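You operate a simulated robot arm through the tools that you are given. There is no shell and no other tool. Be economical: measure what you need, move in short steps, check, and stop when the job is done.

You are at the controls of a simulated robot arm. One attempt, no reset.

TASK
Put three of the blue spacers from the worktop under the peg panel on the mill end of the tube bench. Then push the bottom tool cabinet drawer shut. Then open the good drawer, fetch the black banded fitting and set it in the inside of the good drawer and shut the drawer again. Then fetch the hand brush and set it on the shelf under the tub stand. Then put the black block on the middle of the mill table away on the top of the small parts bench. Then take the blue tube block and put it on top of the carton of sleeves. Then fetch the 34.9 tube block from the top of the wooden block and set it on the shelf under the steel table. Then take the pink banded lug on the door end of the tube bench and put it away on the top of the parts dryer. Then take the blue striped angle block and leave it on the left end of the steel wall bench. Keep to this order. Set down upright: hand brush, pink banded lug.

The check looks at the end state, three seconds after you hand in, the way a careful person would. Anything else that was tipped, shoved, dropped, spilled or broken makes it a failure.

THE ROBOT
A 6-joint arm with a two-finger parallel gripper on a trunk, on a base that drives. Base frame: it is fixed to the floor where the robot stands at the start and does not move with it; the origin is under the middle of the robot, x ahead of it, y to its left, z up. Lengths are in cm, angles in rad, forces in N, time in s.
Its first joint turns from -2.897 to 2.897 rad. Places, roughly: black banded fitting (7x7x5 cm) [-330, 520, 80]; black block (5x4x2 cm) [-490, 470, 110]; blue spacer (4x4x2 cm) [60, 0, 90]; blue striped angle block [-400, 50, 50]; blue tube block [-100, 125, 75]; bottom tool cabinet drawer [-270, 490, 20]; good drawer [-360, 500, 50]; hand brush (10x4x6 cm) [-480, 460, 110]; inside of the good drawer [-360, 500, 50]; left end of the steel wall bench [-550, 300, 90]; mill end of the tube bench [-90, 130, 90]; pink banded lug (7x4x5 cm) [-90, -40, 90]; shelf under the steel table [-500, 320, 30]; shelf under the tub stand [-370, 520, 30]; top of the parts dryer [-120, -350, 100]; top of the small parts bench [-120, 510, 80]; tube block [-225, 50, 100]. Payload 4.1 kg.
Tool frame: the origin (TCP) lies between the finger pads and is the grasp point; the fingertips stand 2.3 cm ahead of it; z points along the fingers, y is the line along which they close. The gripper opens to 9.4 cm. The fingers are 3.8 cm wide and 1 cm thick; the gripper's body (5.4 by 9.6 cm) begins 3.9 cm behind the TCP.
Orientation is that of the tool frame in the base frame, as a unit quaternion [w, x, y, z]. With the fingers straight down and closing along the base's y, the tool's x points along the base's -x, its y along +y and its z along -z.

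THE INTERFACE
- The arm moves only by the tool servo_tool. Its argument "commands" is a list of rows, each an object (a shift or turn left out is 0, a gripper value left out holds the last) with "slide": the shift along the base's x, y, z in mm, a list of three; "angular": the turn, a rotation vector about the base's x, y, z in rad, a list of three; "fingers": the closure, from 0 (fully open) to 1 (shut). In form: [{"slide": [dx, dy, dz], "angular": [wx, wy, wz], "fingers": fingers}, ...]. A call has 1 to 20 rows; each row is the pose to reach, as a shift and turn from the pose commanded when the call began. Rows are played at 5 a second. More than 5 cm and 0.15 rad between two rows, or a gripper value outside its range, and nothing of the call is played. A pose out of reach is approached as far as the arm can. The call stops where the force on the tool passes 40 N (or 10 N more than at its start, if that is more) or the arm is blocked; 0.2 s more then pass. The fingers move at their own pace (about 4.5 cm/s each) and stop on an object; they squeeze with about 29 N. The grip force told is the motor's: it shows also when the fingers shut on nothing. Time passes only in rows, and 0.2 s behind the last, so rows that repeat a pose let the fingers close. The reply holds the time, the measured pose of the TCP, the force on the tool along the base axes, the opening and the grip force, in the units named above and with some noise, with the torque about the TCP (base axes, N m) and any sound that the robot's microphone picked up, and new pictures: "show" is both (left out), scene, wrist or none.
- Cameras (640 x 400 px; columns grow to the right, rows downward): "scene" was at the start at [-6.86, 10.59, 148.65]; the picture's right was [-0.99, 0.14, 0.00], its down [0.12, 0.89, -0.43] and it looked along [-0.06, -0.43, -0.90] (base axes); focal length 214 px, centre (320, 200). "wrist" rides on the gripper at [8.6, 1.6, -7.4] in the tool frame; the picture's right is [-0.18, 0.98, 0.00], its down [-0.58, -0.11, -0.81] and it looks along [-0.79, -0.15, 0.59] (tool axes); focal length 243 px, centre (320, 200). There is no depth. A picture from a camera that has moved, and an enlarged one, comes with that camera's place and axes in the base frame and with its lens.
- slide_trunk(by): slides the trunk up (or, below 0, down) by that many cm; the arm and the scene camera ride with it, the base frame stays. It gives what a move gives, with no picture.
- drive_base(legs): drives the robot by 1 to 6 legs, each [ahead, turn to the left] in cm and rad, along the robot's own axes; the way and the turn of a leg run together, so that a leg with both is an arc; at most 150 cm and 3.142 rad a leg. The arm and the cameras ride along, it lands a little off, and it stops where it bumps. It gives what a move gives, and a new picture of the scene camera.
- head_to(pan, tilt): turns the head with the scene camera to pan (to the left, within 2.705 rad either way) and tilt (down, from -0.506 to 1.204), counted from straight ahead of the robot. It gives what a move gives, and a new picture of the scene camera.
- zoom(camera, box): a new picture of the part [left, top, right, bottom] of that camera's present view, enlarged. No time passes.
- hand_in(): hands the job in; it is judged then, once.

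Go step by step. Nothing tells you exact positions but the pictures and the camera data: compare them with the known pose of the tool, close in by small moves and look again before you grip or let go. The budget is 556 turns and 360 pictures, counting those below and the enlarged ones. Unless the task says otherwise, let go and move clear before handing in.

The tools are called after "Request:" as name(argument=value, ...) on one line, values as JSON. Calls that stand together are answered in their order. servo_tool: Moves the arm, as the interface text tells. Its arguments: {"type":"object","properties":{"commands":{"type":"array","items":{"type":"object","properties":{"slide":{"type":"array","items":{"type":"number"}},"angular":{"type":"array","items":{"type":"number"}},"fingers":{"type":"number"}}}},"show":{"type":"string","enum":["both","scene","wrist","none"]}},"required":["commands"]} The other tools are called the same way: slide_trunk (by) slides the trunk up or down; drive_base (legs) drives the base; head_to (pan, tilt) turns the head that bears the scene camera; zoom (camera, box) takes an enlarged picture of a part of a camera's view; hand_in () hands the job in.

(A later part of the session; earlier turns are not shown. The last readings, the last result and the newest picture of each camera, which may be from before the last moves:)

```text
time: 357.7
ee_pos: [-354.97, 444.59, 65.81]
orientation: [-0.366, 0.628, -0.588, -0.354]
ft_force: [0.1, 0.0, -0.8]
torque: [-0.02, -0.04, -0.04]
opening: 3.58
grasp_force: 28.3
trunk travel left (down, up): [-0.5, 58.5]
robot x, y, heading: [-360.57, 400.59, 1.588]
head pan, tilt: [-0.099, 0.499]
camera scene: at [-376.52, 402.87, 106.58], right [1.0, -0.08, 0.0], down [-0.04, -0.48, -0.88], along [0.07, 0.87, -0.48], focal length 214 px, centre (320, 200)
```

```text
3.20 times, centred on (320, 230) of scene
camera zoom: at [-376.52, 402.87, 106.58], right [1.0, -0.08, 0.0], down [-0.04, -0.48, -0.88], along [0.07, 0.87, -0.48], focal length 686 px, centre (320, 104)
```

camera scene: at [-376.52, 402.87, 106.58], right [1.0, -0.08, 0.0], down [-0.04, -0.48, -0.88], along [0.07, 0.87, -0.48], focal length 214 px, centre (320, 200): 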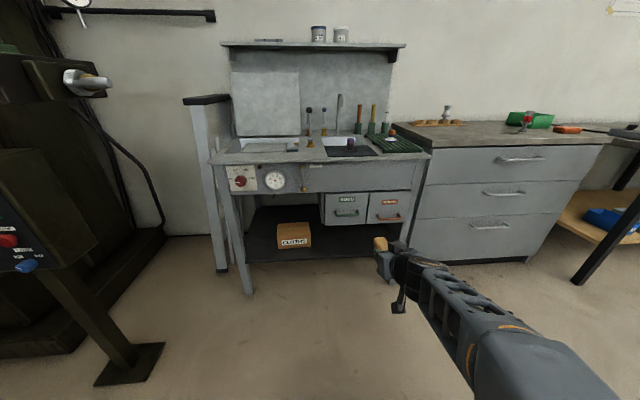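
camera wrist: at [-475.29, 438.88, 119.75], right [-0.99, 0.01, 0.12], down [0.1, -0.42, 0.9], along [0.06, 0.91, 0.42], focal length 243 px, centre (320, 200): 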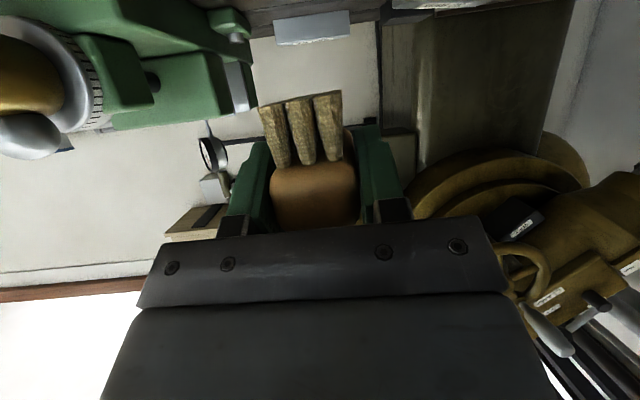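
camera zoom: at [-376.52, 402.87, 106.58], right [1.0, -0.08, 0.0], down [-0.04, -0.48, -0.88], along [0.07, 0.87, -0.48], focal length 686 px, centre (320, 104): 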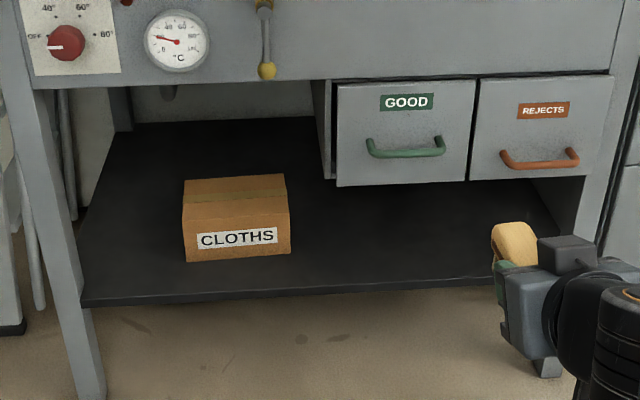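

Request:
drive_base(legs=[[20, 0]])

Request:
servo_tool(commands=[{"slide": [0, 0, -40]}, {"slide": [0, 0, -80]}, {"slide": [0, 0, -120]}, {"slide": [0, 0, -160]}, {"slide": [0, 0, -200]}, {"slide": [0, 0, -240]}, {"slide": [0, 0, -280]}, {"slide": [0, 10, -310]}])

```text
time: 359.3
ee_pos: [-355.68, 464.6, 65.93]
orientation: [-0.365, 0.629, -0.586, -0.356]
ft_force: [-0.3, -0.1, -0.7]
torque: [-0.01, 0.01, 0.01]
opening: 3.57
grasp_force: 29.3
trunk travel left (down, up): [-0.5, 58.5]
robot x, y, heading: [-361.0, 419.83, 1.592]
head pan, tilt: [-0.099, 0.499]
camera scene: at [-376.98, 422.69, 106.59], right [1.0, -0.07, 0.0], down [-0.04, -0.48, -0.88], along [0.07, 0.88, -0.48], focal length 214 px, centre (320, 200)
```

scene: 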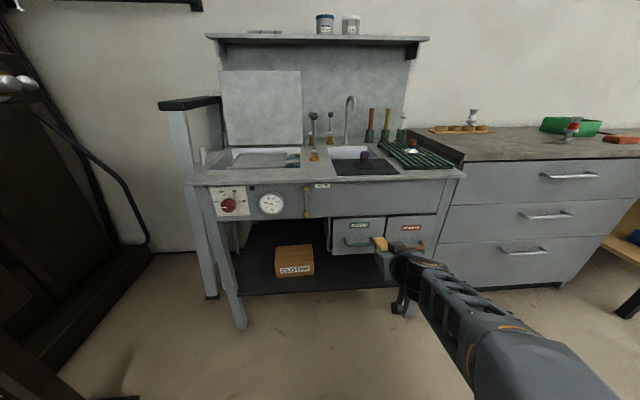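

```text
time: 361.1
ee_pos: [-351.94, 468.62, 42.68]
orientation: [-0.343, 0.629, -0.592, -0.368]
ft_force: [-0.3, 0.0, -1.0]
torque: [-0.02, 0.01, 0.0]
opening: 3.57
grasp_force: 29.0
out of reach, approached as far as the arm can: row 2, 3, 4, 5, 6, 7, 8
trunk travel left (down, up): [-0.5, 58.5]
robot x, y, heading: [-361.26, 420.4, 1.594]
head pan, tilt: [-0.099, 0.499]
camera scene: at [-376.97, 422.69, 106.6], right [1.0, -0.07, 0.0], down [-0.04, -0.48, -0.88], along [0.07, 0.88, -0.48], focal length 214 px, centre (320, 200)
camera wrist: at [-353.05, 457.84, 38.84], right [-0.99, 0.03, 0.16], down [0.14, -0.41, 0.9], along [0.09, 0.91, 0.4], focal length 243 px, centre (320, 200)
```

scene: 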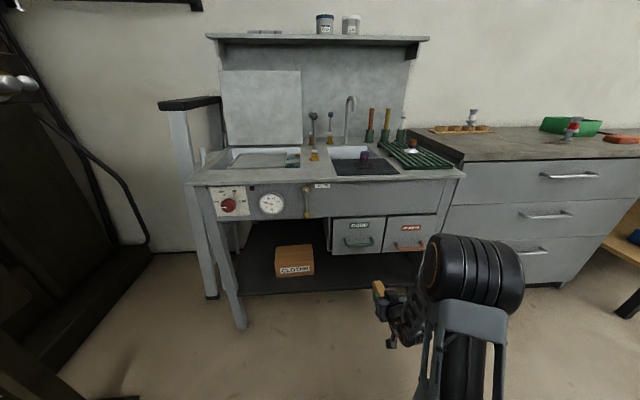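
wrist: 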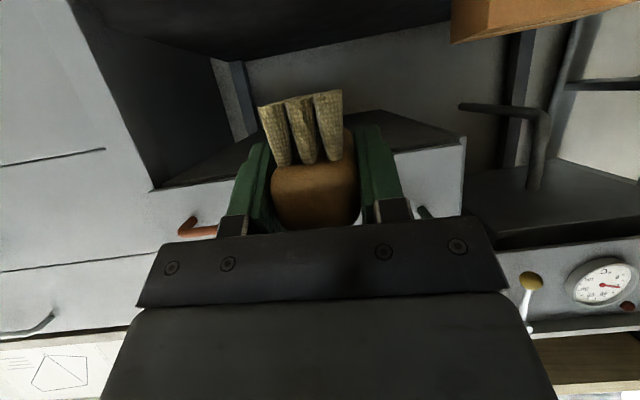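

Request:
servo_tool(commands=[{"slide": [0, 30, 0]}, {"slide": [0, 60, 0]}, {"slide": [0, 90, 0]}], show="wrist")

```text
time: 361.9
ee_pos: [-351.92, 477.6, 42.58]
orientation: [-0.343, 0.629, -0.594, -0.367]
ft_force: [0.5, 1.0, -1.8]
torque: [-0.01, 0.0, -0.01]
opening: 3.57
grasp_force: 28.9
trunk travel left (down, up): [-0.5, 58.5]
robot x, y, heading: [-361.34, 419.95, 1.593]
head pan, tilt: [-0.099, 0.499]
camera wrist: at [-353.01, 466.93, 38.73], right [-0.99, 0.03, 0.16], down [0.14, -0.41, 0.9], along [0.09, 0.91, 0.4], focal length 243 px, centre (320, 200)
```

wrist: 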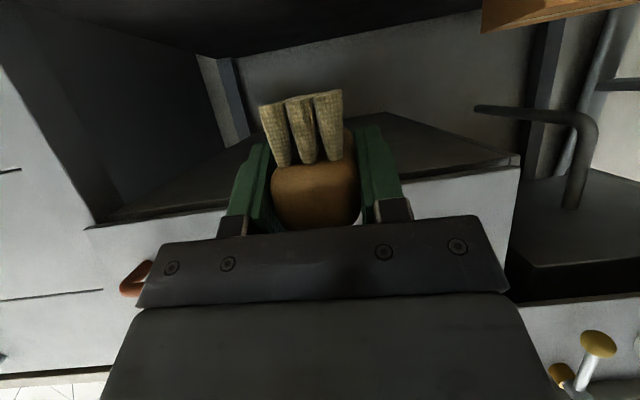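

Request:
servo_tool(commands=[{"slide": [0, 0, -30]}, {"slide": [0, 10, -60]}, {"slide": [0, 20, -80]}])

```text
time: 362.7
ee_pos: [-351.9, 479.67, 34.65]
orientation: [-0.343, 0.629, -0.592, -0.368]
ft_force: [0.1, -0.7, -0.8]
torque: [-0.01, -0.05, -0.01]
opening: 3.59
grasp_force: 29.2
trunk travel left (down, up): [-0.5, 58.5]
robot x, y, heading: [-361.13, 420.35, 1.599]
head pan, tilt: [-0.099, 0.499]
camera scene: at [-376.97, 422.68, 106.59], right [1.0, -0.07, 0.0], down [-0.04, -0.48, -0.88], along [0.07, 0.88, -0.48], focal length 214 px, centre (320, 200)
camera wrist: at [-352.96, 468.85, 30.72], right [-0.99, 0.03, 0.16], down [0.14, -0.41, 0.9], along [0.09, 0.91, 0.4], focal length 243 px, centre (320, 200)
```

scene: 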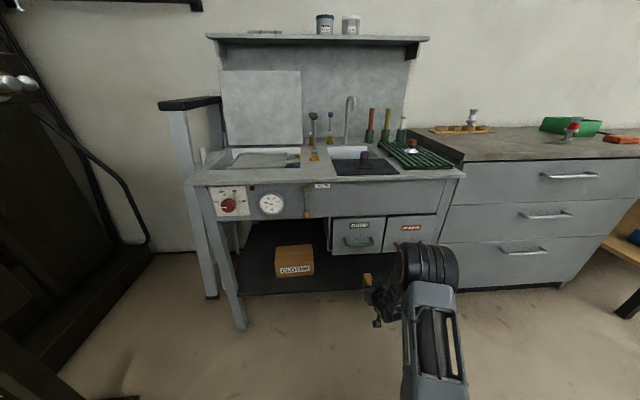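
wrist: 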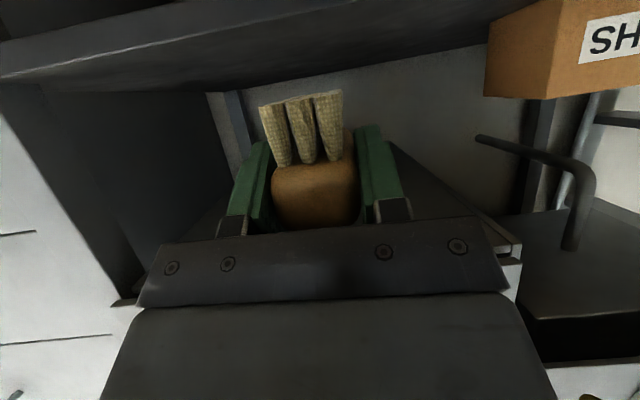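

Request:
servo_tool(commands=[{"slide": [0, 40, 0]}, {"slide": [0, 80, 0]}, {"slide": [0, 125, 0]}])

```text
time: 363.5
ee_pos: [-351.71, 492.38, 34.56]
orientation: [-0.342, 0.629, -0.593, -0.367]
ft_force: [-0.1, 0.2, -0.7]
torque: [-0.09, 0.02, -0.03]
opening: 3.59
grasp_force: 29.3
trunk travel left (down, up): [-0.5, 58.5]
robot x, y, heading: [-361.22, 420.46, 1.594]
head pan, tilt: [-0.099, 0.499]
camera scene: at [-376.97, 422.69, 106.59], right [1.0, -0.07, 0.0], down [-0.04, -0.48, -0.88], along [0.07, 0.88, -0.48], focal length 214 px, centre (320, 200)
camera wrist: at [-352.73, 481.6, 30.69], right [-0.99, 0.03, 0.16], down [0.14, -0.41, 0.9], along [0.09, 0.91, 0.4], focal length 243 px, centre (320, 200)
```

scene: 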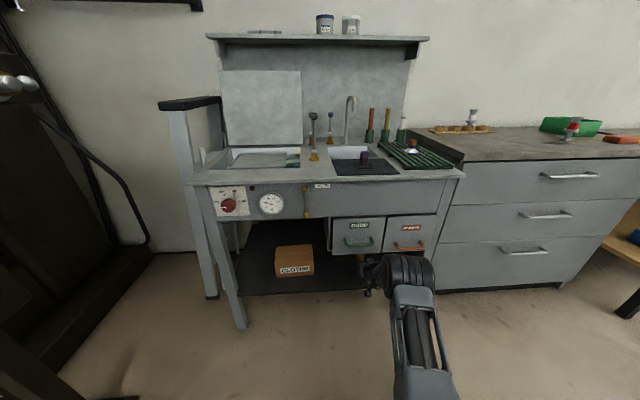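
wrist: 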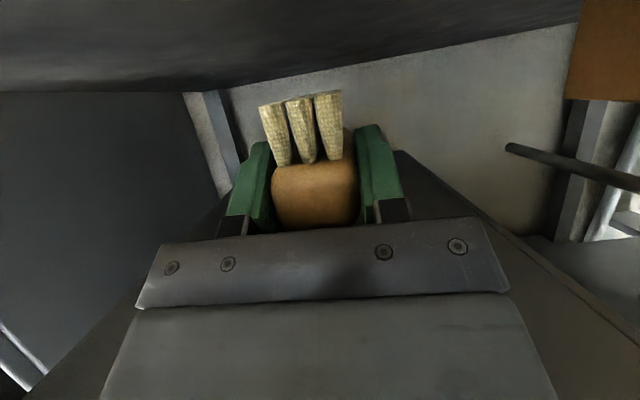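

Request:
servo_tool(commands=[{"slide": [0, 0, -5]}, {"slide": [0, 0, -10]}, {"slide": [0, 0, -15]}, {"slide": [0, 0, -19]}], show="wrist")

```text
time: 364.5
ee_pos: [-351.84, 492.16, 32.63]
orientation: [-0.344, 0.629, -0.593, -0.368]
ft_force: [1.6, 0.2, -0.5]
torque: [-0.01, 0.0, 0.0]
opening: 3.53
grasp_force: 28.7
trunk travel left (down, up): [-0.5, 58.5]
robot x, y, heading: [-361.18, 420.11, 1.591]
head pan, tilt: [-0.099, 0.499]
camera wrist: at [-352.88, 481.37, 28.75], right [-0.99, 0.03, 0.16], down [0.14, -0.41, 0.9], along [0.09, 0.91, 0.4], focal length 243 px, centre (320, 200)
```

wrist: 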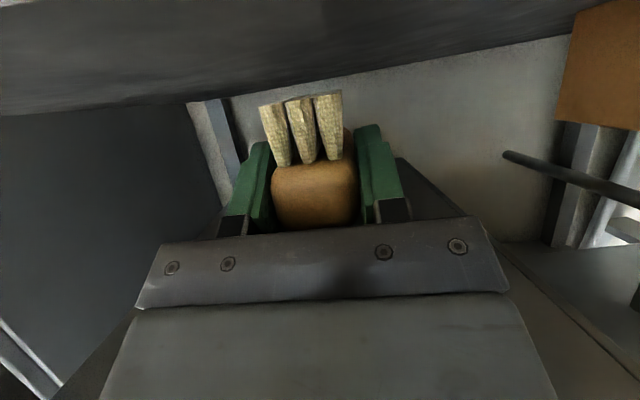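

Request:
servo_tool(commands=[{"slide": [0, 0, -3]}, {"slide": [0, 0, -6]}, {"slide": [0, 0, -9]}, {"slide": [0, 0, -12]}], show="wrist")

```text
time: 365.5
ee_pos: [-351.9, 492.15, 31.42]
orientation: [-0.343, 0.629, -0.593, -0.368]
ft_force: [0.2, -0.3, -0.3]
torque: [-0.01, 0.01, 0.01]
opening: 3.56
grasp_force: 29.0
trunk travel left (down, up): [-0.5, 58.5]
robot x, y, heading: [-361.21, 420.03, 1.592]
head pan, tilt: [-0.099, 0.499]
camera wrist: at [-352.92, 481.34, 27.62], right [-0.99, 0.03, 0.16], down [0.14, -0.41, 0.9], along [0.09, 0.91, 0.4], focal length 243 px, centre (320, 200)
```

wrist: 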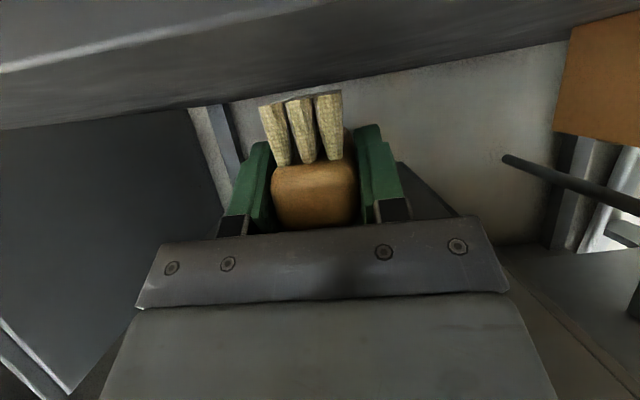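

Request:
servo_tool(commands=[{"slide": [0, 0, -2]}, {"slide": [0, 0, -4]}, {"slide": [0, 0, -6]}, {"slide": [0, 0, -8]}, {"slide": [0, 0, -10]}], show="wrist")

```text
time: 366.7
ee_pos: [-351.92, 492.09, 30.45]
orientation: [-0.344, 0.628, -0.593, -0.368]
ft_force: [-1.0, -0.2, -1.1]
torque: [-0.02, -0.01, -0.05]
opening: 3.59
grasp_force: 29.5
trunk travel left (down, up): [-0.5, 58.5]
robot x, y, heading: [-361.61, 419.85, 1.597]
head pan, tilt: [-0.099, 0.499]
camera wrist: at [-352.96, 481.31, 26.59], right [-0.99, 0.03, 0.16], down [0.14, -0.41, 0.9], along [0.09, 0.91, 0.4], focal length 243 px, centre (320, 200)
```

wrist: 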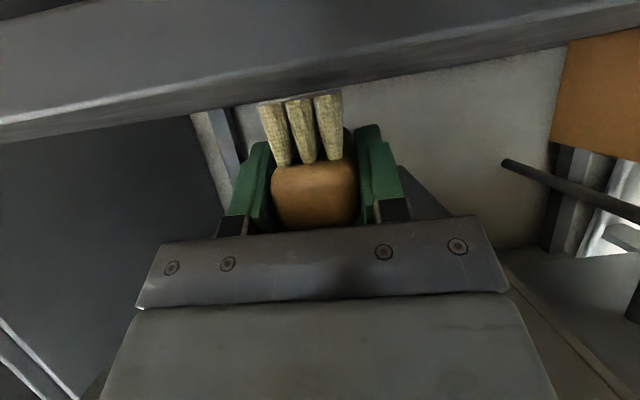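

Request:
servo_tool(commands=[{"slide": [0, 0, -2]}, {"slide": [0, 0, -4]}, {"slide": [0, 0, -6]}], show="none")

```text
time: 367.5
ee_pos: [-351.98, 492.05, 29.91]
orientation: [-0.344, 0.628, -0.593, -0.368]
ft_force: [-0.1, -0.9, 1.3]
torque: [0.13, -0.06, 0.03]
opening: 3.56
grasp_force: 28.9
trunk travel left (down, up): [-0.5, 58.5]
robot x, y, heading: [-361.22, 419.89, 1.589]
head pan, tilt: [-0.099, 0.499]
```

Request:
servo_tool(commands=[{"slide": [0, 0, -2]}, {"slide": [0, 0, -3], "fingers": 0.6}, {"slide": [0, 0, -3], "fingers": 0.5}, {"slide": [0, 0, -3], "fingers": 0.45}], show="wrist")

```text
time: 368.5
ee_pos: [-351.91, 491.96, 29.51]
orientation: [-0.343, 0.629, -0.593, -0.367]
ft_force: [-0.6, 0.7, -0.2]
torque: [-0.01, -0.01, 0.0]
opening: 5.14
grasp_force: 0.0
trunk travel left (down, up): [-0.5, 58.5]
robot x, y, heading: [-361.06, 420.0, 1.595]
head pan, tilt: [-0.099, 0.499]
camera wrist: at [-352.98, 481.28, 25.65], right [-0.99, 0.03, 0.16], down [0.14, -0.41, 0.9], along [0.09, 0.91, 0.4], focal length 243 px, centre (320, 200)
```

wrist: 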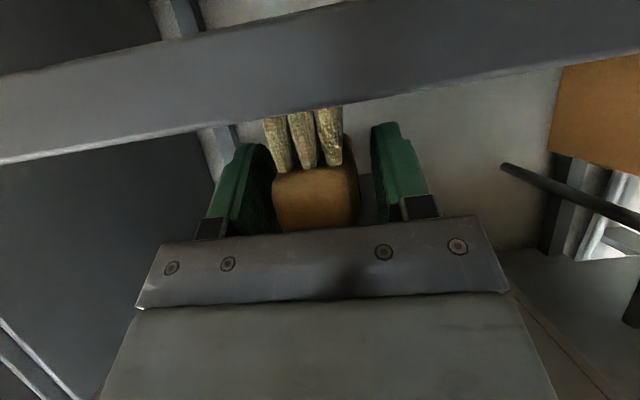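

Released; the brush stands. I back out straight and look.

Request:
servo_tool(commands=[{"slide": [0, -20, 2]}, {"slide": [0, -60, 5]}, {"slide": [0, -100, 10]}, {"slide": [0, -145, 15]}], show="wrist")

Request:
drive_base(legs=[[-22, 0]])

Request:
zoom(camera="scene", box=[200, 150, 440, 290])

```text
time: 369.5
ee_pos: [-351.23, 478.05, 31.7]
orientation: [-0.335, 0.629, -0.594, -0.372]
ft_force: [0.2, -0.5, -0.3]
torque: [0.0, 0.02, 0.0]
opening: 5.19
grasp_force: 0.0
out of reach, approached as far as the arm can: row 4
trunk travel left (down, up): [-0.5, 58.5]
robot x, y, heading: [-361.01, 420.13, 1.597]
head pan, tilt: [-0.099, 0.499]
camera wrist: at [-352.23, 467.31, 27.92], right [-0.98, 0.03, 0.18], down [0.15, -0.4, 0.9], along [0.1, 0.92, 0.39], focal length 243 px, centre (320, 200)
```

wrist: 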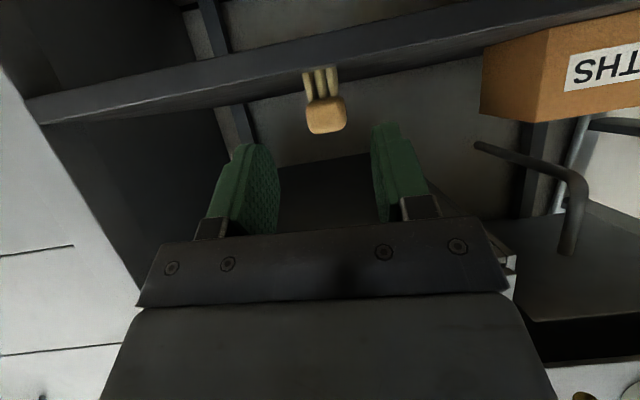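

```text
time: 371.2
ee_pos: [-350.73, 455.97, 31.71]
orientation: [-0.335, 0.629, -0.594, -0.373]
ft_force: [-0.3, 0.1, 0.6]
torque: [-0.01, -0.03, -0.01]
opening: 5.17
grasp_force: 0.1
trunk travel left (down, up): [-0.5, 58.5]
robot x, y, heading: [-360.45, 397.82, 1.598]
head pan, tilt: [-0.099, 0.499]
camera scene: at [-376.4, 400.5, 106.59], right [1.0, -0.07, 0.0], down [-0.03, -0.48, -0.88], along [0.06, 0.88, -0.48], focal length 214 px, centre (320, 200)
```

scene: 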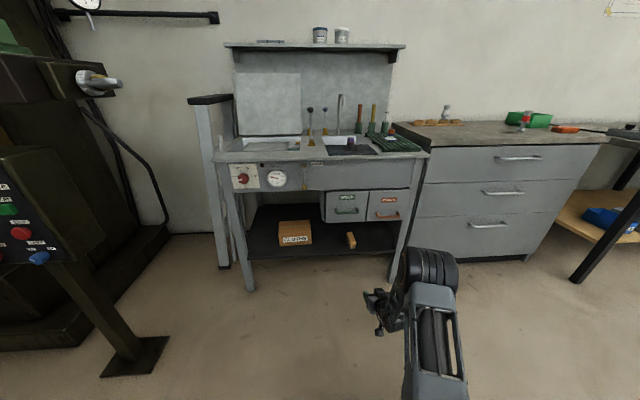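

```text
2.67 times, centred on (320, 220) of scene
camera zoom: at [-376.4, 400.5, 106.59], right [1.0, -0.07, 0.0], down [-0.03, -0.48, -0.88], along [0.06, 0.88, -0.48], focal length 572 px, centre (320, 147)
```

zoom: 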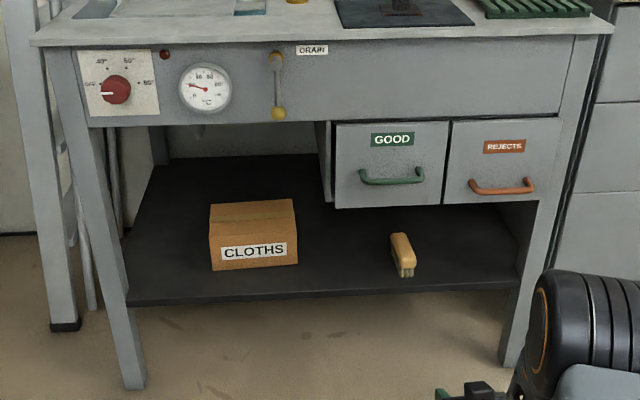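

Brush is standing on the shelf. Next the black block: I raise the trunk, turn the tool back down and return to the mill.

Request:
slide_trunk(by=40)

Request:
slide_trunk(by=18)

Request:
servo_tool(commands=[{"slide": [0, -10, 40], "angular": [-0.14, 0, 0]}, {"slide": [0, -20, 80], "angular": [-0.28, 0, 0]}, {"slide": [0, -30, 120], "angular": [-0.42, 0, 0]}, {"slide": [0, -40, 160], "angular": [-0.56, 0, 0]}, {"slide": [0, -50, 200], "angular": [-0.7, 0, 0]}, {"slide": [0, -60, 240], "angular": [-0.84, 0, 0]}, {"slide": [-10, -80, 280], "angular": [-0.98, 0, 0]}, {"slide": [-20, -110, 310], "angular": [-1.06, 0, 0]}, {"slide": [-40, -140, 330], "angular": [-1.06, 0, 0]}], show="none")

```text
time: 375.0
ee_pos: [-350.78, 456.08, 71.66]
orientation: [-0.335, 0.629, -0.594, -0.373]
ft_force: [0.2, 0.1, -0.3]
torque: [0.04, -0.01, 0.02]
opening: 5.18
grasp_force: 0.1
trunk travel left (down, up): [-40.5, 18.5]
robot x, y, heading: [-360.33, 397.81, 1.593]
head pan, tilt: [-0.099, 0.499]
```

```text
time: 377.0
ee_pos: [-350.69, 456.0, 89.78]
orientation: [-0.335, 0.629, -0.594, -0.372]
ft_force: [0.0, 0.1, 0.1]
torque: [-0.01, 0.01, 0.02]
opening: 5.15
grasp_force: 0.1
trunk travel left (down, up): [-58.5, 0.5]
robot x, y, heading: [-360.43, 398.12, 1.598]
head pan, tilt: [-0.099, 0.499]
```

```text
time: 379.0
ee_pos: [-354.6, 441.64, 122.6]
orientation: [0.029, 0.712, -0.701, -0.021]
ft_force: [0.2, 0.0, 0.3]
torque: [-0.01, 0.04, -0.02]
opening: 5.17
grasp_force: 0.2
trunk travel left (down, up): [-58.5, 0.5]
robot x, y, heading: [-361.01, 397.94, 1.6]
head pan, tilt: [-0.099, 0.499]
```

Request:
drive_base(legs=[[0, 1.54], [121, 0], [0, -1.53]])

Request:
head_to(pan=0, tilt=0.8)

```text
time: 392.6
ee_pos: [-475.2, 442.53, 122.58]
orientation: [0.029, 0.721, -0.692, -0.021]
ft_force: [0.2, 1.0, 0.0]
torque: [-0.02, 0.02, 0.01]
opening: 5.18
grasp_force: 0.1
trunk travel left (down, up): [-58.5, 0.5]
robot x, y, heading: [-480.37, 398.48, 1.622]
head pan, tilt: [-0.099, 0.499]
camera scene: at [-496.25, 400.66, 164.59], right [1.0, -0.05, 0.0], down [-0.02, -0.48, -0.88], along [0.04, 0.88, -0.48], focal length 214 px, centre (320, 200)
```

scene: 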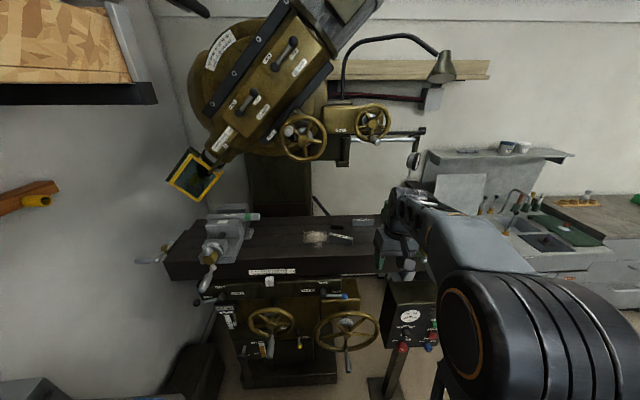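

```text
time: 393.4
ee_pos: [-475.41, 442.54, 122.6]
orientation: [0.028, 0.721, -0.692, -0.02]
ft_force: [0.1, 0.0, -1.0]
torque: [-0.01, 0.0, -0.02]
opening: 5.17
grasp_force: 0.0
trunk travel left (down, up): [-58.5, 0.5]
robot x, y, heading: [-480.54, 398.45, 1.626]
head pan, tilt: [0.0, 0.799]
camera scene: at [-497.11, 399.63, 162.0], right [1.0, 0.05, 0.0], down [0.04, -0.72, -0.7], along [-0.03, 0.7, -0.72], focal length 214 px, centre (320, 200)
```

scene: 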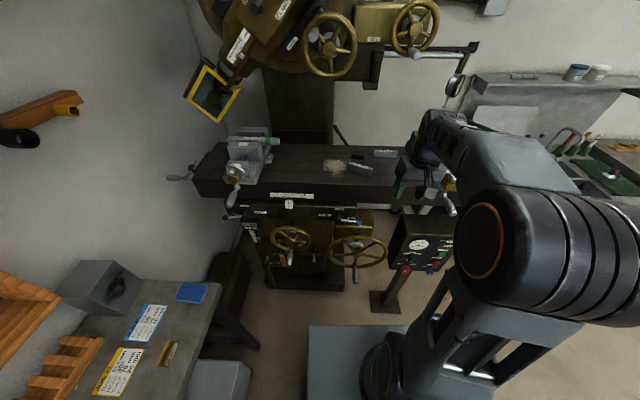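

Request:
drive_base(legs=[[11, 0]])

Request:
servo_tool(commands=[{"slide": [-20, 0, 40], "angular": [0, -0.035, 0], "fingers": 0.3}, {"slide": [-40, 40, 60], "angular": [0, -0.07, 0]}, {"slide": [-65, 80, 70], "angular": [0, -0.07, 0]}, {"slide": [-85, 120, 70], "angular": [0, -0.07, 0]}, {"slide": [-95, 150, 60], "angular": [0, -0.07, 0]}])

```text
time: 394.6
ee_pos: [-475.78, 453.64, 122.6]
orientation: [0.029, 0.72, -0.693, -0.02]
ft_force: [-0.3, 0.0, 0.1]
torque: [-0.01, 0.03, 0.0]
opening: 5.18
grasp_force: 0.1
trunk travel left (down, up): [-58.5, 0.5]
robot x, y, heading: [-481.2, 409.83, 1.619]
head pan, tilt: [0.0, 0.799]
camera scene: at [-497.68, 410.93, 161.99], right [1.0, 0.05, 0.0], down [0.04, -0.72, -0.7], along [-0.03, 0.7, -0.72], focal length 214 px, centre (320, 200)
```

scene: 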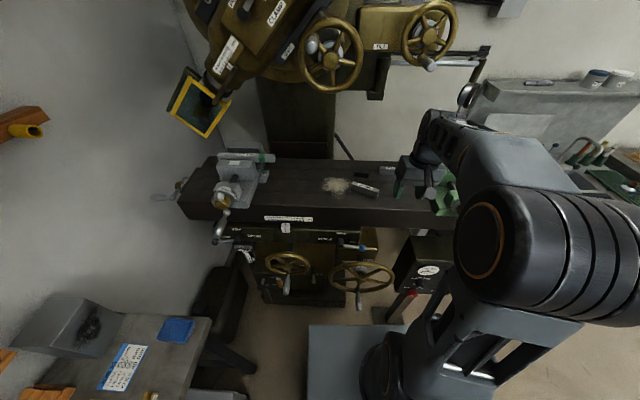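

```text
time: 395.8
ee_pos: [-485.43, 468.76, 128.58]
orientation: [0.005, 0.72, -0.694, 0.005]
ft_force: [-0.9, 0.0, 0.0]
torque: [0.0, -0.04, 0.03]
opening: 6.55
grasp_force: 0.0
trunk travel left (down, up): [-58.5, 0.5]
robot x, y, heading: [-480.67, 409.67, 1.619]
head pan, tilt: [0.0, 0.799]
camera scene: at [-497.69, 410.89, 161.99], right [1.0, 0.05, 0.0], down [0.04, -0.72, -0.7], along [-0.03, 0.7, -0.72], focal length 214 px, centre (320, 200)
camera wrist: at [-486.81, 460.26, 136.12], right [-0.99, 0.15, 0.0], down [0.09, 0.6, 0.8], along [0.12, 0.79, -0.6], focal length 243 px, centre (320, 200)
```

scene: 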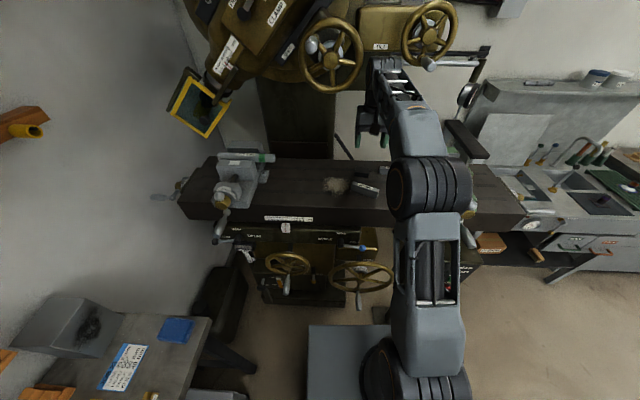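
wrist: 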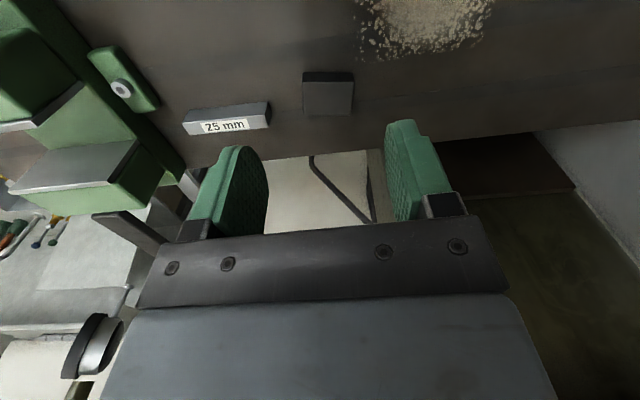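

Request:
servo_tool(commands=[{"slide": [-2, 30, -20], "fingers": 0.25}, {"slide": [-3, 49, -50]}, {"slide": [-3, 49, -95]}])

```text
time: 396.6
ee_pos: [-485.68, 473.39, 118.92]
orientation: [0.005, 0.721, -0.693, 0.004]
ft_force: [-0.3, 0.2, -0.3]
torque: [-0.02, 0.02, 0.0]
opening: 7.03
grasp_force: 0.1
trunk travel left (down, up): [-58.5, 0.5]
robot x, y, heading: [-481.08, 409.67, 1.616]
head pan, tilt: [0.0, 0.799]
camera scene: at [-497.68, 410.8, 162.0], right [1.0, 0.05, 0.0], down [0.04, -0.72, -0.7], along [-0.03, 0.7, -0.72], focal length 214 px, centre (320, 200)
camera wrist: at [-487.1, 464.83, 126.46], right [-0.99, 0.15, 0.0], down [0.09, 0.6, 0.8], along [0.12, 0.79, -0.6], focal length 243 px, centre (320, 200)
```

scene: 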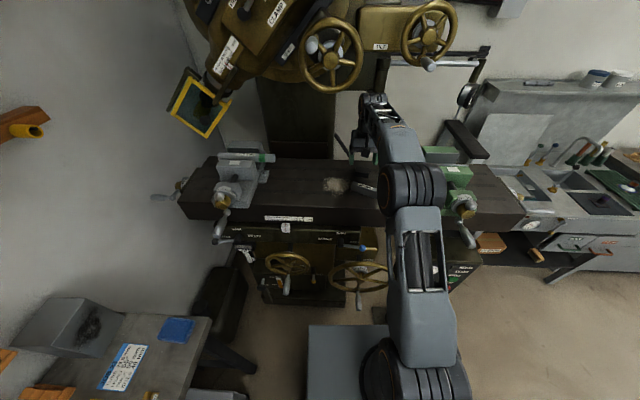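
wrist: 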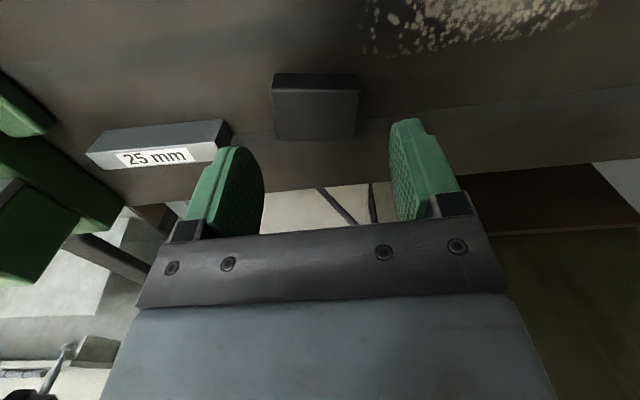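

Request:
servo_tool(commands=[{"slide": [2, 0, -15], "fingers": 0.34}, {"slide": [2, 0, -35]}, {"slide": [2, 0, -42]}, {"slide": [2, 0, -45]}], show="wrist")

```text
time: 397.6
ee_pos: [-485.49, 473.66, 114.56]
orientation: [0.005, 0.721, -0.693, 0.005]
ft_force: [0.0, -0.1, -0.1]
torque: [0.01, -0.02, 0.04]
opening: 6.19
grasp_force: 0.1
trunk travel left (down, up): [-58.5, 0.5]
robot x, y, heading: [-480.94, 409.51, 1.618]
head pan, tilt: [0.0, 0.799]
camera wrist: at [-486.87, 465.06, 122.09], right [-0.99, 0.15, 0.0], down [0.09, 0.6, 0.8], along [0.12, 0.79, -0.6], focal length 243 px, centre (320, 200)
```

wrist: 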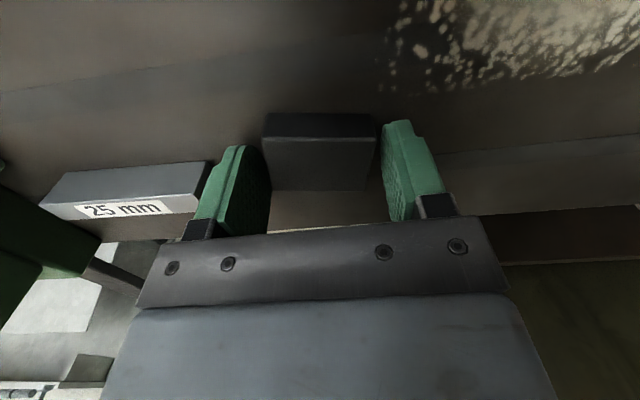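

Request:
servo_tool(commands=[{"slide": [0, 0, -2], "fingers": 0.45}, {"slide": [0, 0, -2], "fingers": 0.7}, {"slide": [0, 0, -2], "fingers": 1}, {"slide": [0, 0, -2], "fingers": 1}, {"slide": [0, 0, 2]}, {"slide": [0, 0, 8]}, {"slide": [0, 0, 18]}, {"slide": [0, 0, 35]}, {"slide": [0, 0, 70]}], show="wrist")

```text
time: 399.6
ee_pos: [-485.52, 473.55, 121.58]
orientation: [0.005, 0.72, -0.694, 0.004]
ft_force: [-0.5, 1.0, -2.7]
torque: [0.03, -0.01, 0.04]
opening: 4.98
grasp_force: 29.6
trunk travel left (down, up): [-58.5, 0.5]
robot x, y, heading: [-480.93, 409.81, 1.624]
head pan, tilt: [0.0, 0.799]
camera wrist: at [-486.84, 465.0, 129.15], right [-0.99, 0.15, 0.0], down [0.09, 0.6, 0.8], along [0.12, 0.79, -0.6], focal length 243 px, centre (320, 200)
```

wrist: 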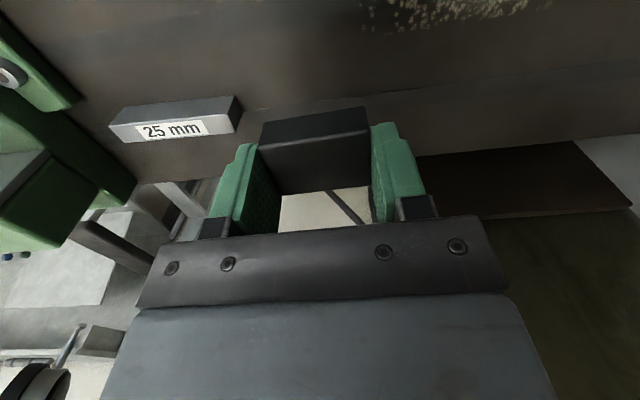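

Request:
servo_tool(commands=[{"slide": [0, -20, 40]}, {"slide": [0, -60, 60]}, {"slide": [0, -105, 65]}, {"slide": [0, -150, 65]}, {"slide": [10, -195, 60]}, {"slide": [20, -240, 50]}, {"slide": [20, -280, 40]}], show="none")

Request:
drive_base(legs=[[-9, 0], [0, -1.59], [120, 0]])

Request:
drive_base(legs=[[130, 0]])

```text
time: 401.2
ee_pos: [-483.7, 445.43, 125.57]
orientation: [0.004, 0.72, -0.694, 0.004]
ft_force: [0.4, 0.4, -1.8]
torque: [0.03, 0.03, -0.01]
opening: 4.96
grasp_force: 29.0
trunk travel left (down, up): [-58.5, 0.5]
robot x, y, heading: [-480.52, 409.83, 1.617]
head pan, tilt: [0.0, 0.799]
```

```text
time: 411.8
ee_pos: [-325.28, 401.47, 125.55]
orientation: [-0.007, 0.007, 1.0, -0.001]
ft_force: [0.4, 0.2, -3.5]
torque: [0.01, -0.01, 0.01]
opening: 4.96
grasp_force: 29.0
trunk travel left (down, up): [-58.5, 0.5]
robot x, y, heading: [-361.67, 400.69, -0.007]
head pan, tilt: [0.0, 0.799]
camera scene: at [-359.44, 417.16, 161.99], right [0.0, -1.0, 0.0], down [-0.72, 0.0, -0.7], along [0.7, 0.0, -0.72], focal length 214 px, centre (320, 200)
```

scene: 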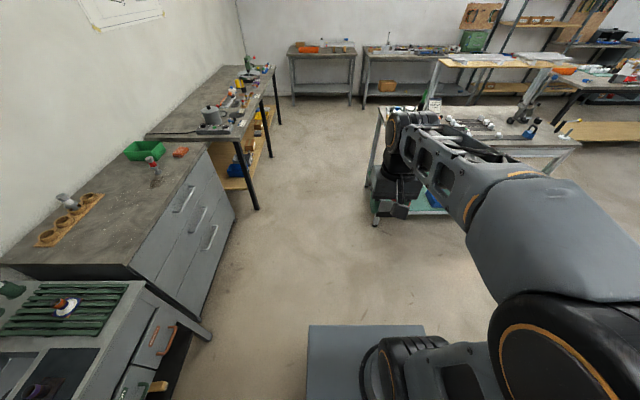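

```text
time: 418.3
ee_pos: [-195.79, 400.04, 125.64]
orientation: [-0.007, 0.013, 1.0, -0.001]
ft_force: [-0.3, 0.4, -3.5]
torque: [0.01, 0.02, -0.02]
opening: 4.96
grasp_force: 28.8
trunk travel left (down, up): [-58.5, 0.5]
robot x, y, heading: [-231.96, 399.43, -0.016]
head pan, tilt: [0.0, 0.799]
camera scene: at [-229.71, 416.17, 161.99], right [-0.01, -1.0, 0.0], down [-0.72, 0.01, -0.7], along [0.7, -0.01, -0.72], focal length 214 px, centre (320, 200)
```

scene: 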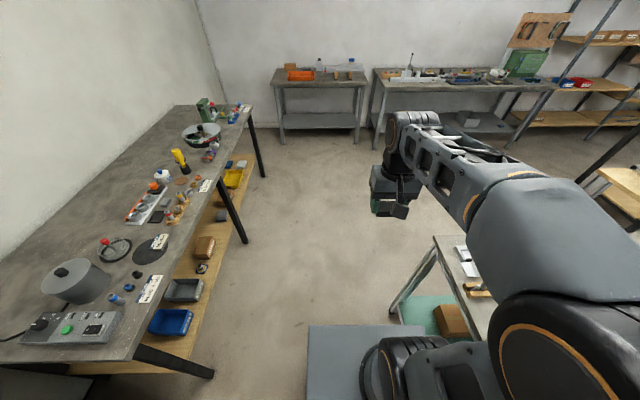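

Request:
drive_base(legs=[[105, 0.03], [0, 1.57]])

Request:
head_to(pan=0, tilt=0.7)

```text
time: 427.6
ee_pos: [-128.28, 436.79, 125.49]
orientation: [0.006, 0.711, -0.704, 0.005]
ft_force: [0.1, -0.2, -3.2]
torque: [0.0, -0.02, -0.01]
opening: 4.96
grasp_force: 28.7
trunk travel left (down, up): [-58.5, 0.5]
robot x, y, heading: [-126.52, 400.57, 1.591]
head pan, tilt: [0.0, 0.799]
camera scene: at [-143.33, 402.46, 161.99], right [1.0, 0.02, 0.0], down [0.01, -0.72, -0.7], along [-0.01, 0.7, -0.72], focal length 214 px, centre (320, 200)
```

scene: 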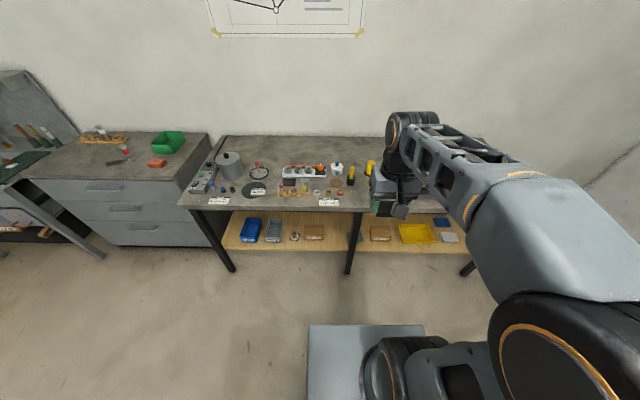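

```text
time: 428.2
ee_pos: [-128.23, 436.84, 125.67]
orientation: [0.004, 0.71, -0.704, 0.005]
ft_force: [-0.4, 0.2, -3.2]
torque: [0.02, 0.0, -0.01]
opening: 4.95
grasp_force: 29.3
trunk travel left (down, up): [-58.5, 0.5]
robot x, y, heading: [-126.62, 400.83, 1.591]
head pan, tilt: [0.0, 0.7]
camera scene: at [-143.34, 402.89, 162.81], right [1.0, 0.02, 0.0], down [0.01, -0.64, -0.76], along [-0.02, 0.76, -0.64], focal length 214 px, centre (320, 200)
```

scene: 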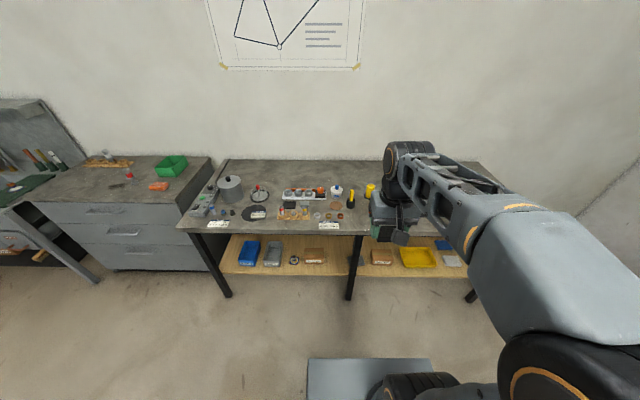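

Request:
zoom(camera="scene", box=[180, 150, 400, 250])

```text
2.91 times, centred on (290, 200) of scene
camera zoom: at [-143.34, 402.89, 162.81], right [1.0, 0.02, 0.0], down [0.01, -0.64, -0.76], along [-0.02, 0.76, -0.64], focal length 624 px, centre (407, 200)
```

zoom: 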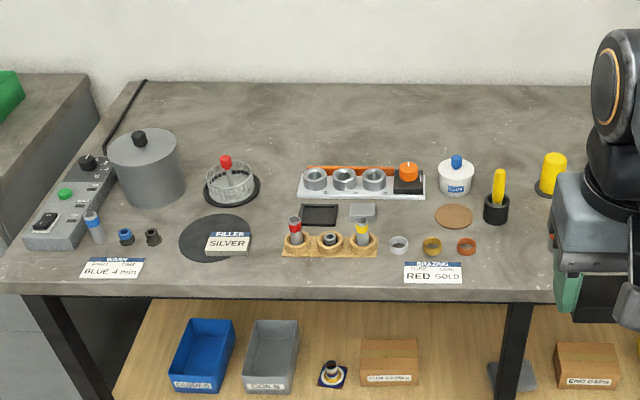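

Request:
drive_base(legs=[[27, 0]])

Request:
servo_tool(commands=[{"slide": [30, 35, -10]}, {"slide": [60, 70, -30]}, {"slide": [85, 105, -50]}, {"slide": [95, 140, -75]}, {"slide": [95, 180, -100]}, {"slide": [95, 215, -125]}, {"slide": [95, 225, -165]}, {"slide": [95, 225, -210]}, {"slide": [95, 225, -250]}])

```text
time: 430.1
ee_pos: [-128.93, 463.4, 125.52]
orientation: [0.005, 0.71, -0.704, 0.005]
ft_force: [-0.6, -0.3, -2.1]
torque: [0.0, 0.02, -0.07]
opening: 4.95
grasp_force: 28.6
trunk travel left (down, up): [-58.5, 0.5]
robot x, y, heading: [-126.86, 427.22, 1.595]
head pan, tilt: [0.0, 0.7]
camera scene: at [-143.89, 429.41, 162.82], right [1.0, 0.02, 0.0], down [0.01, -0.64, -0.76], along [-0.02, 0.76, -0.64], focal length 214 px, centre (320, 200)
```

scene: 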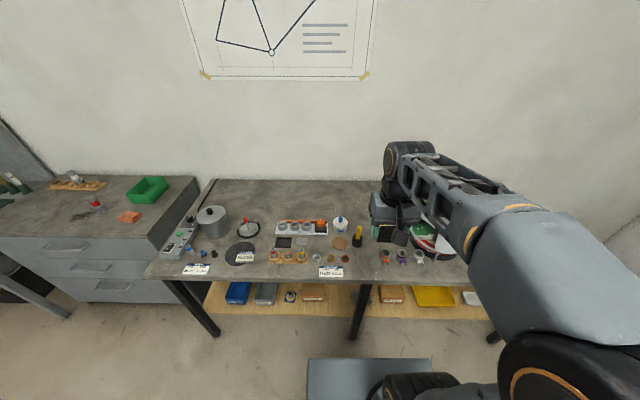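

```text
refused: row 2 steps farther than a row can; nothing moved
```

Request:
zoom(camera="scene", box=[310, 200, 470, 300])

```text
4.00 times, centred on (390, 250) of scene
camera zoom: at [-143.89, 429.41, 162.82], right [1.0, 0.02, 0.0], down [0.01, -0.64, -0.76], along [-0.02, 0.76, -0.64], focal length 858 px, centre (40, 0)
```

zoom: 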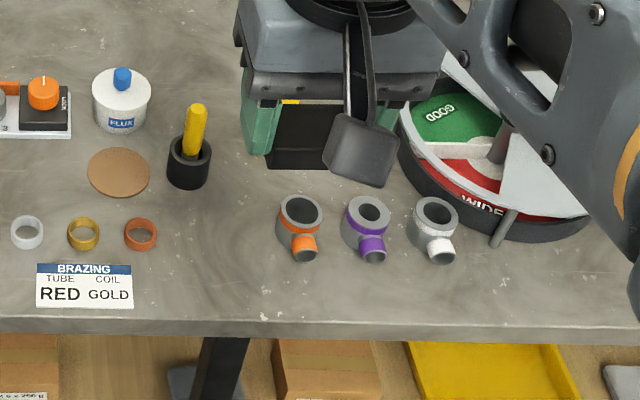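

Request:
servo_tool(commands=[{"slide": [10, 40, -20]}, {"slide": [20, 80, -45]}, {"slide": [28, 120, -70]}, {"slide": [32, 160, -95]}, {"slide": [33, 195, -125]}, {"slide": [33, 211, -165]}, {"slide": [33, 211, -210]}, {"slide": [33, 211, -250]}, {"slide": [33, 211, -290]}, {"slide": [33, 211, -330]}])

```text
time: 432.3
ee_pos: [-125.44, 484.37, 92.54]
orientation: [0.004, 0.711, -0.703, 0.005]
ft_force: [-0.1, -0.1, -2.5]
torque: [-0.01, 0.0, -0.01]
opening: 4.97
grasp_force: 29.2
trunk travel left (down, up): [-58.5, 0.5]
robot x, y, heading: [-127.28, 427.3, 1.595]
head pan, tilt: [0.0, 0.7]
camera scene: at [-143.88, 429.38, 162.82], right [1.0, 0.02, 0.0], down [0.01, -0.64, -0.76], along [-0.02, 0.76, -0.64], focal length 214 px, centre (320, 200)
camera wrist: at [-127.14, 475.84, 100.14], right [-0.98, 0.17, 0.0], down [0.1, 0.59, 0.8], along [0.14, 0.79, -0.6], focal length 243 px, centre (320, 200)
```

scene: 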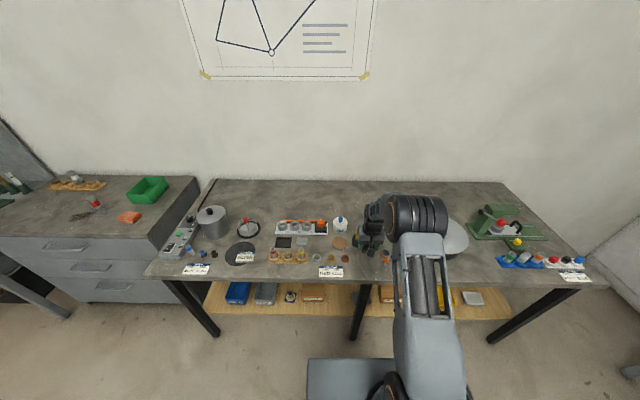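
wrist: 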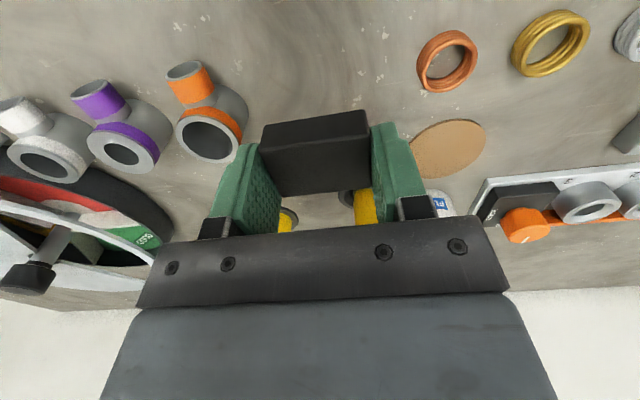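

Request:
servo_tool(commands=[{"slide": [-11, 0, -20]}, {"slide": [-11, 0, -50]}, {"slide": [-11, 0, -70]}], show="wrist")

```text
time: 433.1
ee_pos: [-126.82, 484.19, 85.73]
orientation: [0.005, 0.711, -0.703, 0.005]
ft_force: [-1.2, -1.1, -2.5]
torque: [-0.01, 0.02, 0.0]
opening: 4.97
grasp_force: 28.4
trunk travel left (down, up): [-58.5, 0.5]
robot x, y, heading: [-127.07, 427.46, 1.595]
head pan, tilt: [0.0, 0.7]
camera wrist: at [-128.35, 475.81, 93.17], right [-0.98, 0.17, 0.0], down [0.1, 0.59, 0.8], along [0.14, 0.79, -0.6], focal length 243 px, centre (320, 200)
```

wrist: 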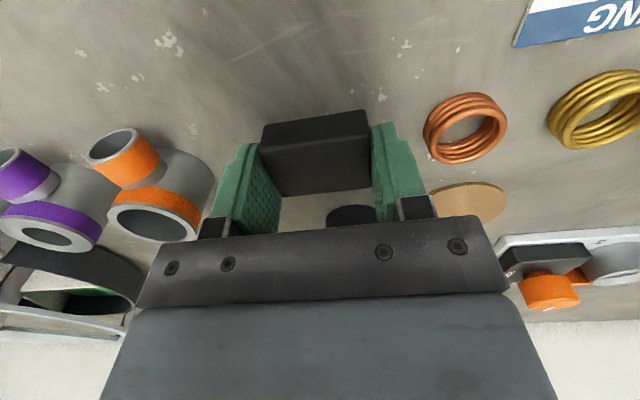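

Request:
servo_tool(commands=[{"slide": [0, 0, -4]}, {"slide": [0, 0, -8]}, {"slide": [0, 0, -12]}, {"slide": [0, 0, -15]}, {"slide": [0, 0, -18]}, {"slide": [0, 0, -21]}, {"slide": [0, 0, -24]}], show="wrist")

```text
time: 434.3
ee_pos: [-126.79, 484.65, 84.62]
orientation: [0.002, 0.71, -0.704, 0.0]
ft_force: [0.5, -3.0, 20.7]
torque: [-0.53, 0.07, 0.03]
opening: 4.97
grasp_force: 28.5
trunk travel left (down, up): [-58.5, 0.5]
robot x, y, heading: [-127.56, 426.97, 1.594]
head pan, tilt: [0.0, 0.7]
stopped in row 5: the force on the tool passed its limit (the readings are from after the stop); the commanded pose is now the measured one
camera wrist: at [-128.33, 476.06, 92.03], right [-0.98, 0.17, 0.0], down [0.1, 0.58, 0.81], along [0.14, 0.79, -0.59], focal length 243 px, centre (320, 200)
```

wrist: 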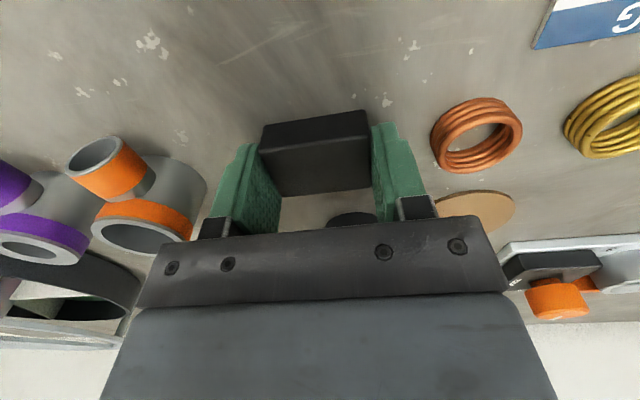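

Request:
servo_tool(commands=[{"slide": [0, 0, 1], "fingers": 0.42}, {"slide": [0, 0, 1], "fingers": 0.34}, {"slide": [0, 0, 2], "fingers": 0.32}, {"slide": [0, 0, 20]}, {"slide": [0, -5, 60]}, {"slide": [0, -20, 100]}, {"slide": [0, -50, 140]}, {"slide": [0, -90, 160]}], show="wrist")

```text
time: 436.1
ee_pos: [-126.92, 475.54, 100.33]
orientation: [0.002, 0.711, -0.703, 0.003]
ft_force: [0.2, -0.5, 0.9]
torque: [0.0, 0.02, 0.0]
opening: 6.4
grasp_force: 0.1
trunk travel left (down, up): [-58.5, 0.5]
robot x, y, heading: [-127.12, 427.27, 1.592]
head pan, tilt: [0.0, 0.7]
camera wrist: at [-128.5, 466.93, 107.82], right [-0.98, 0.17, 0.0], down [0.1, 0.59, 0.8], along [0.14, 0.79, -0.6], focal length 243 px, centre (320, 200)
```

wrist: 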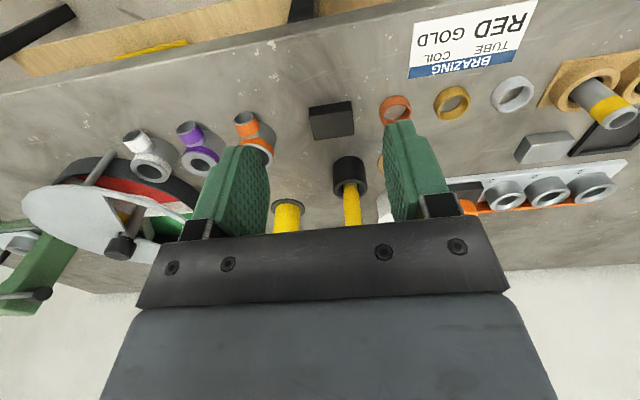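

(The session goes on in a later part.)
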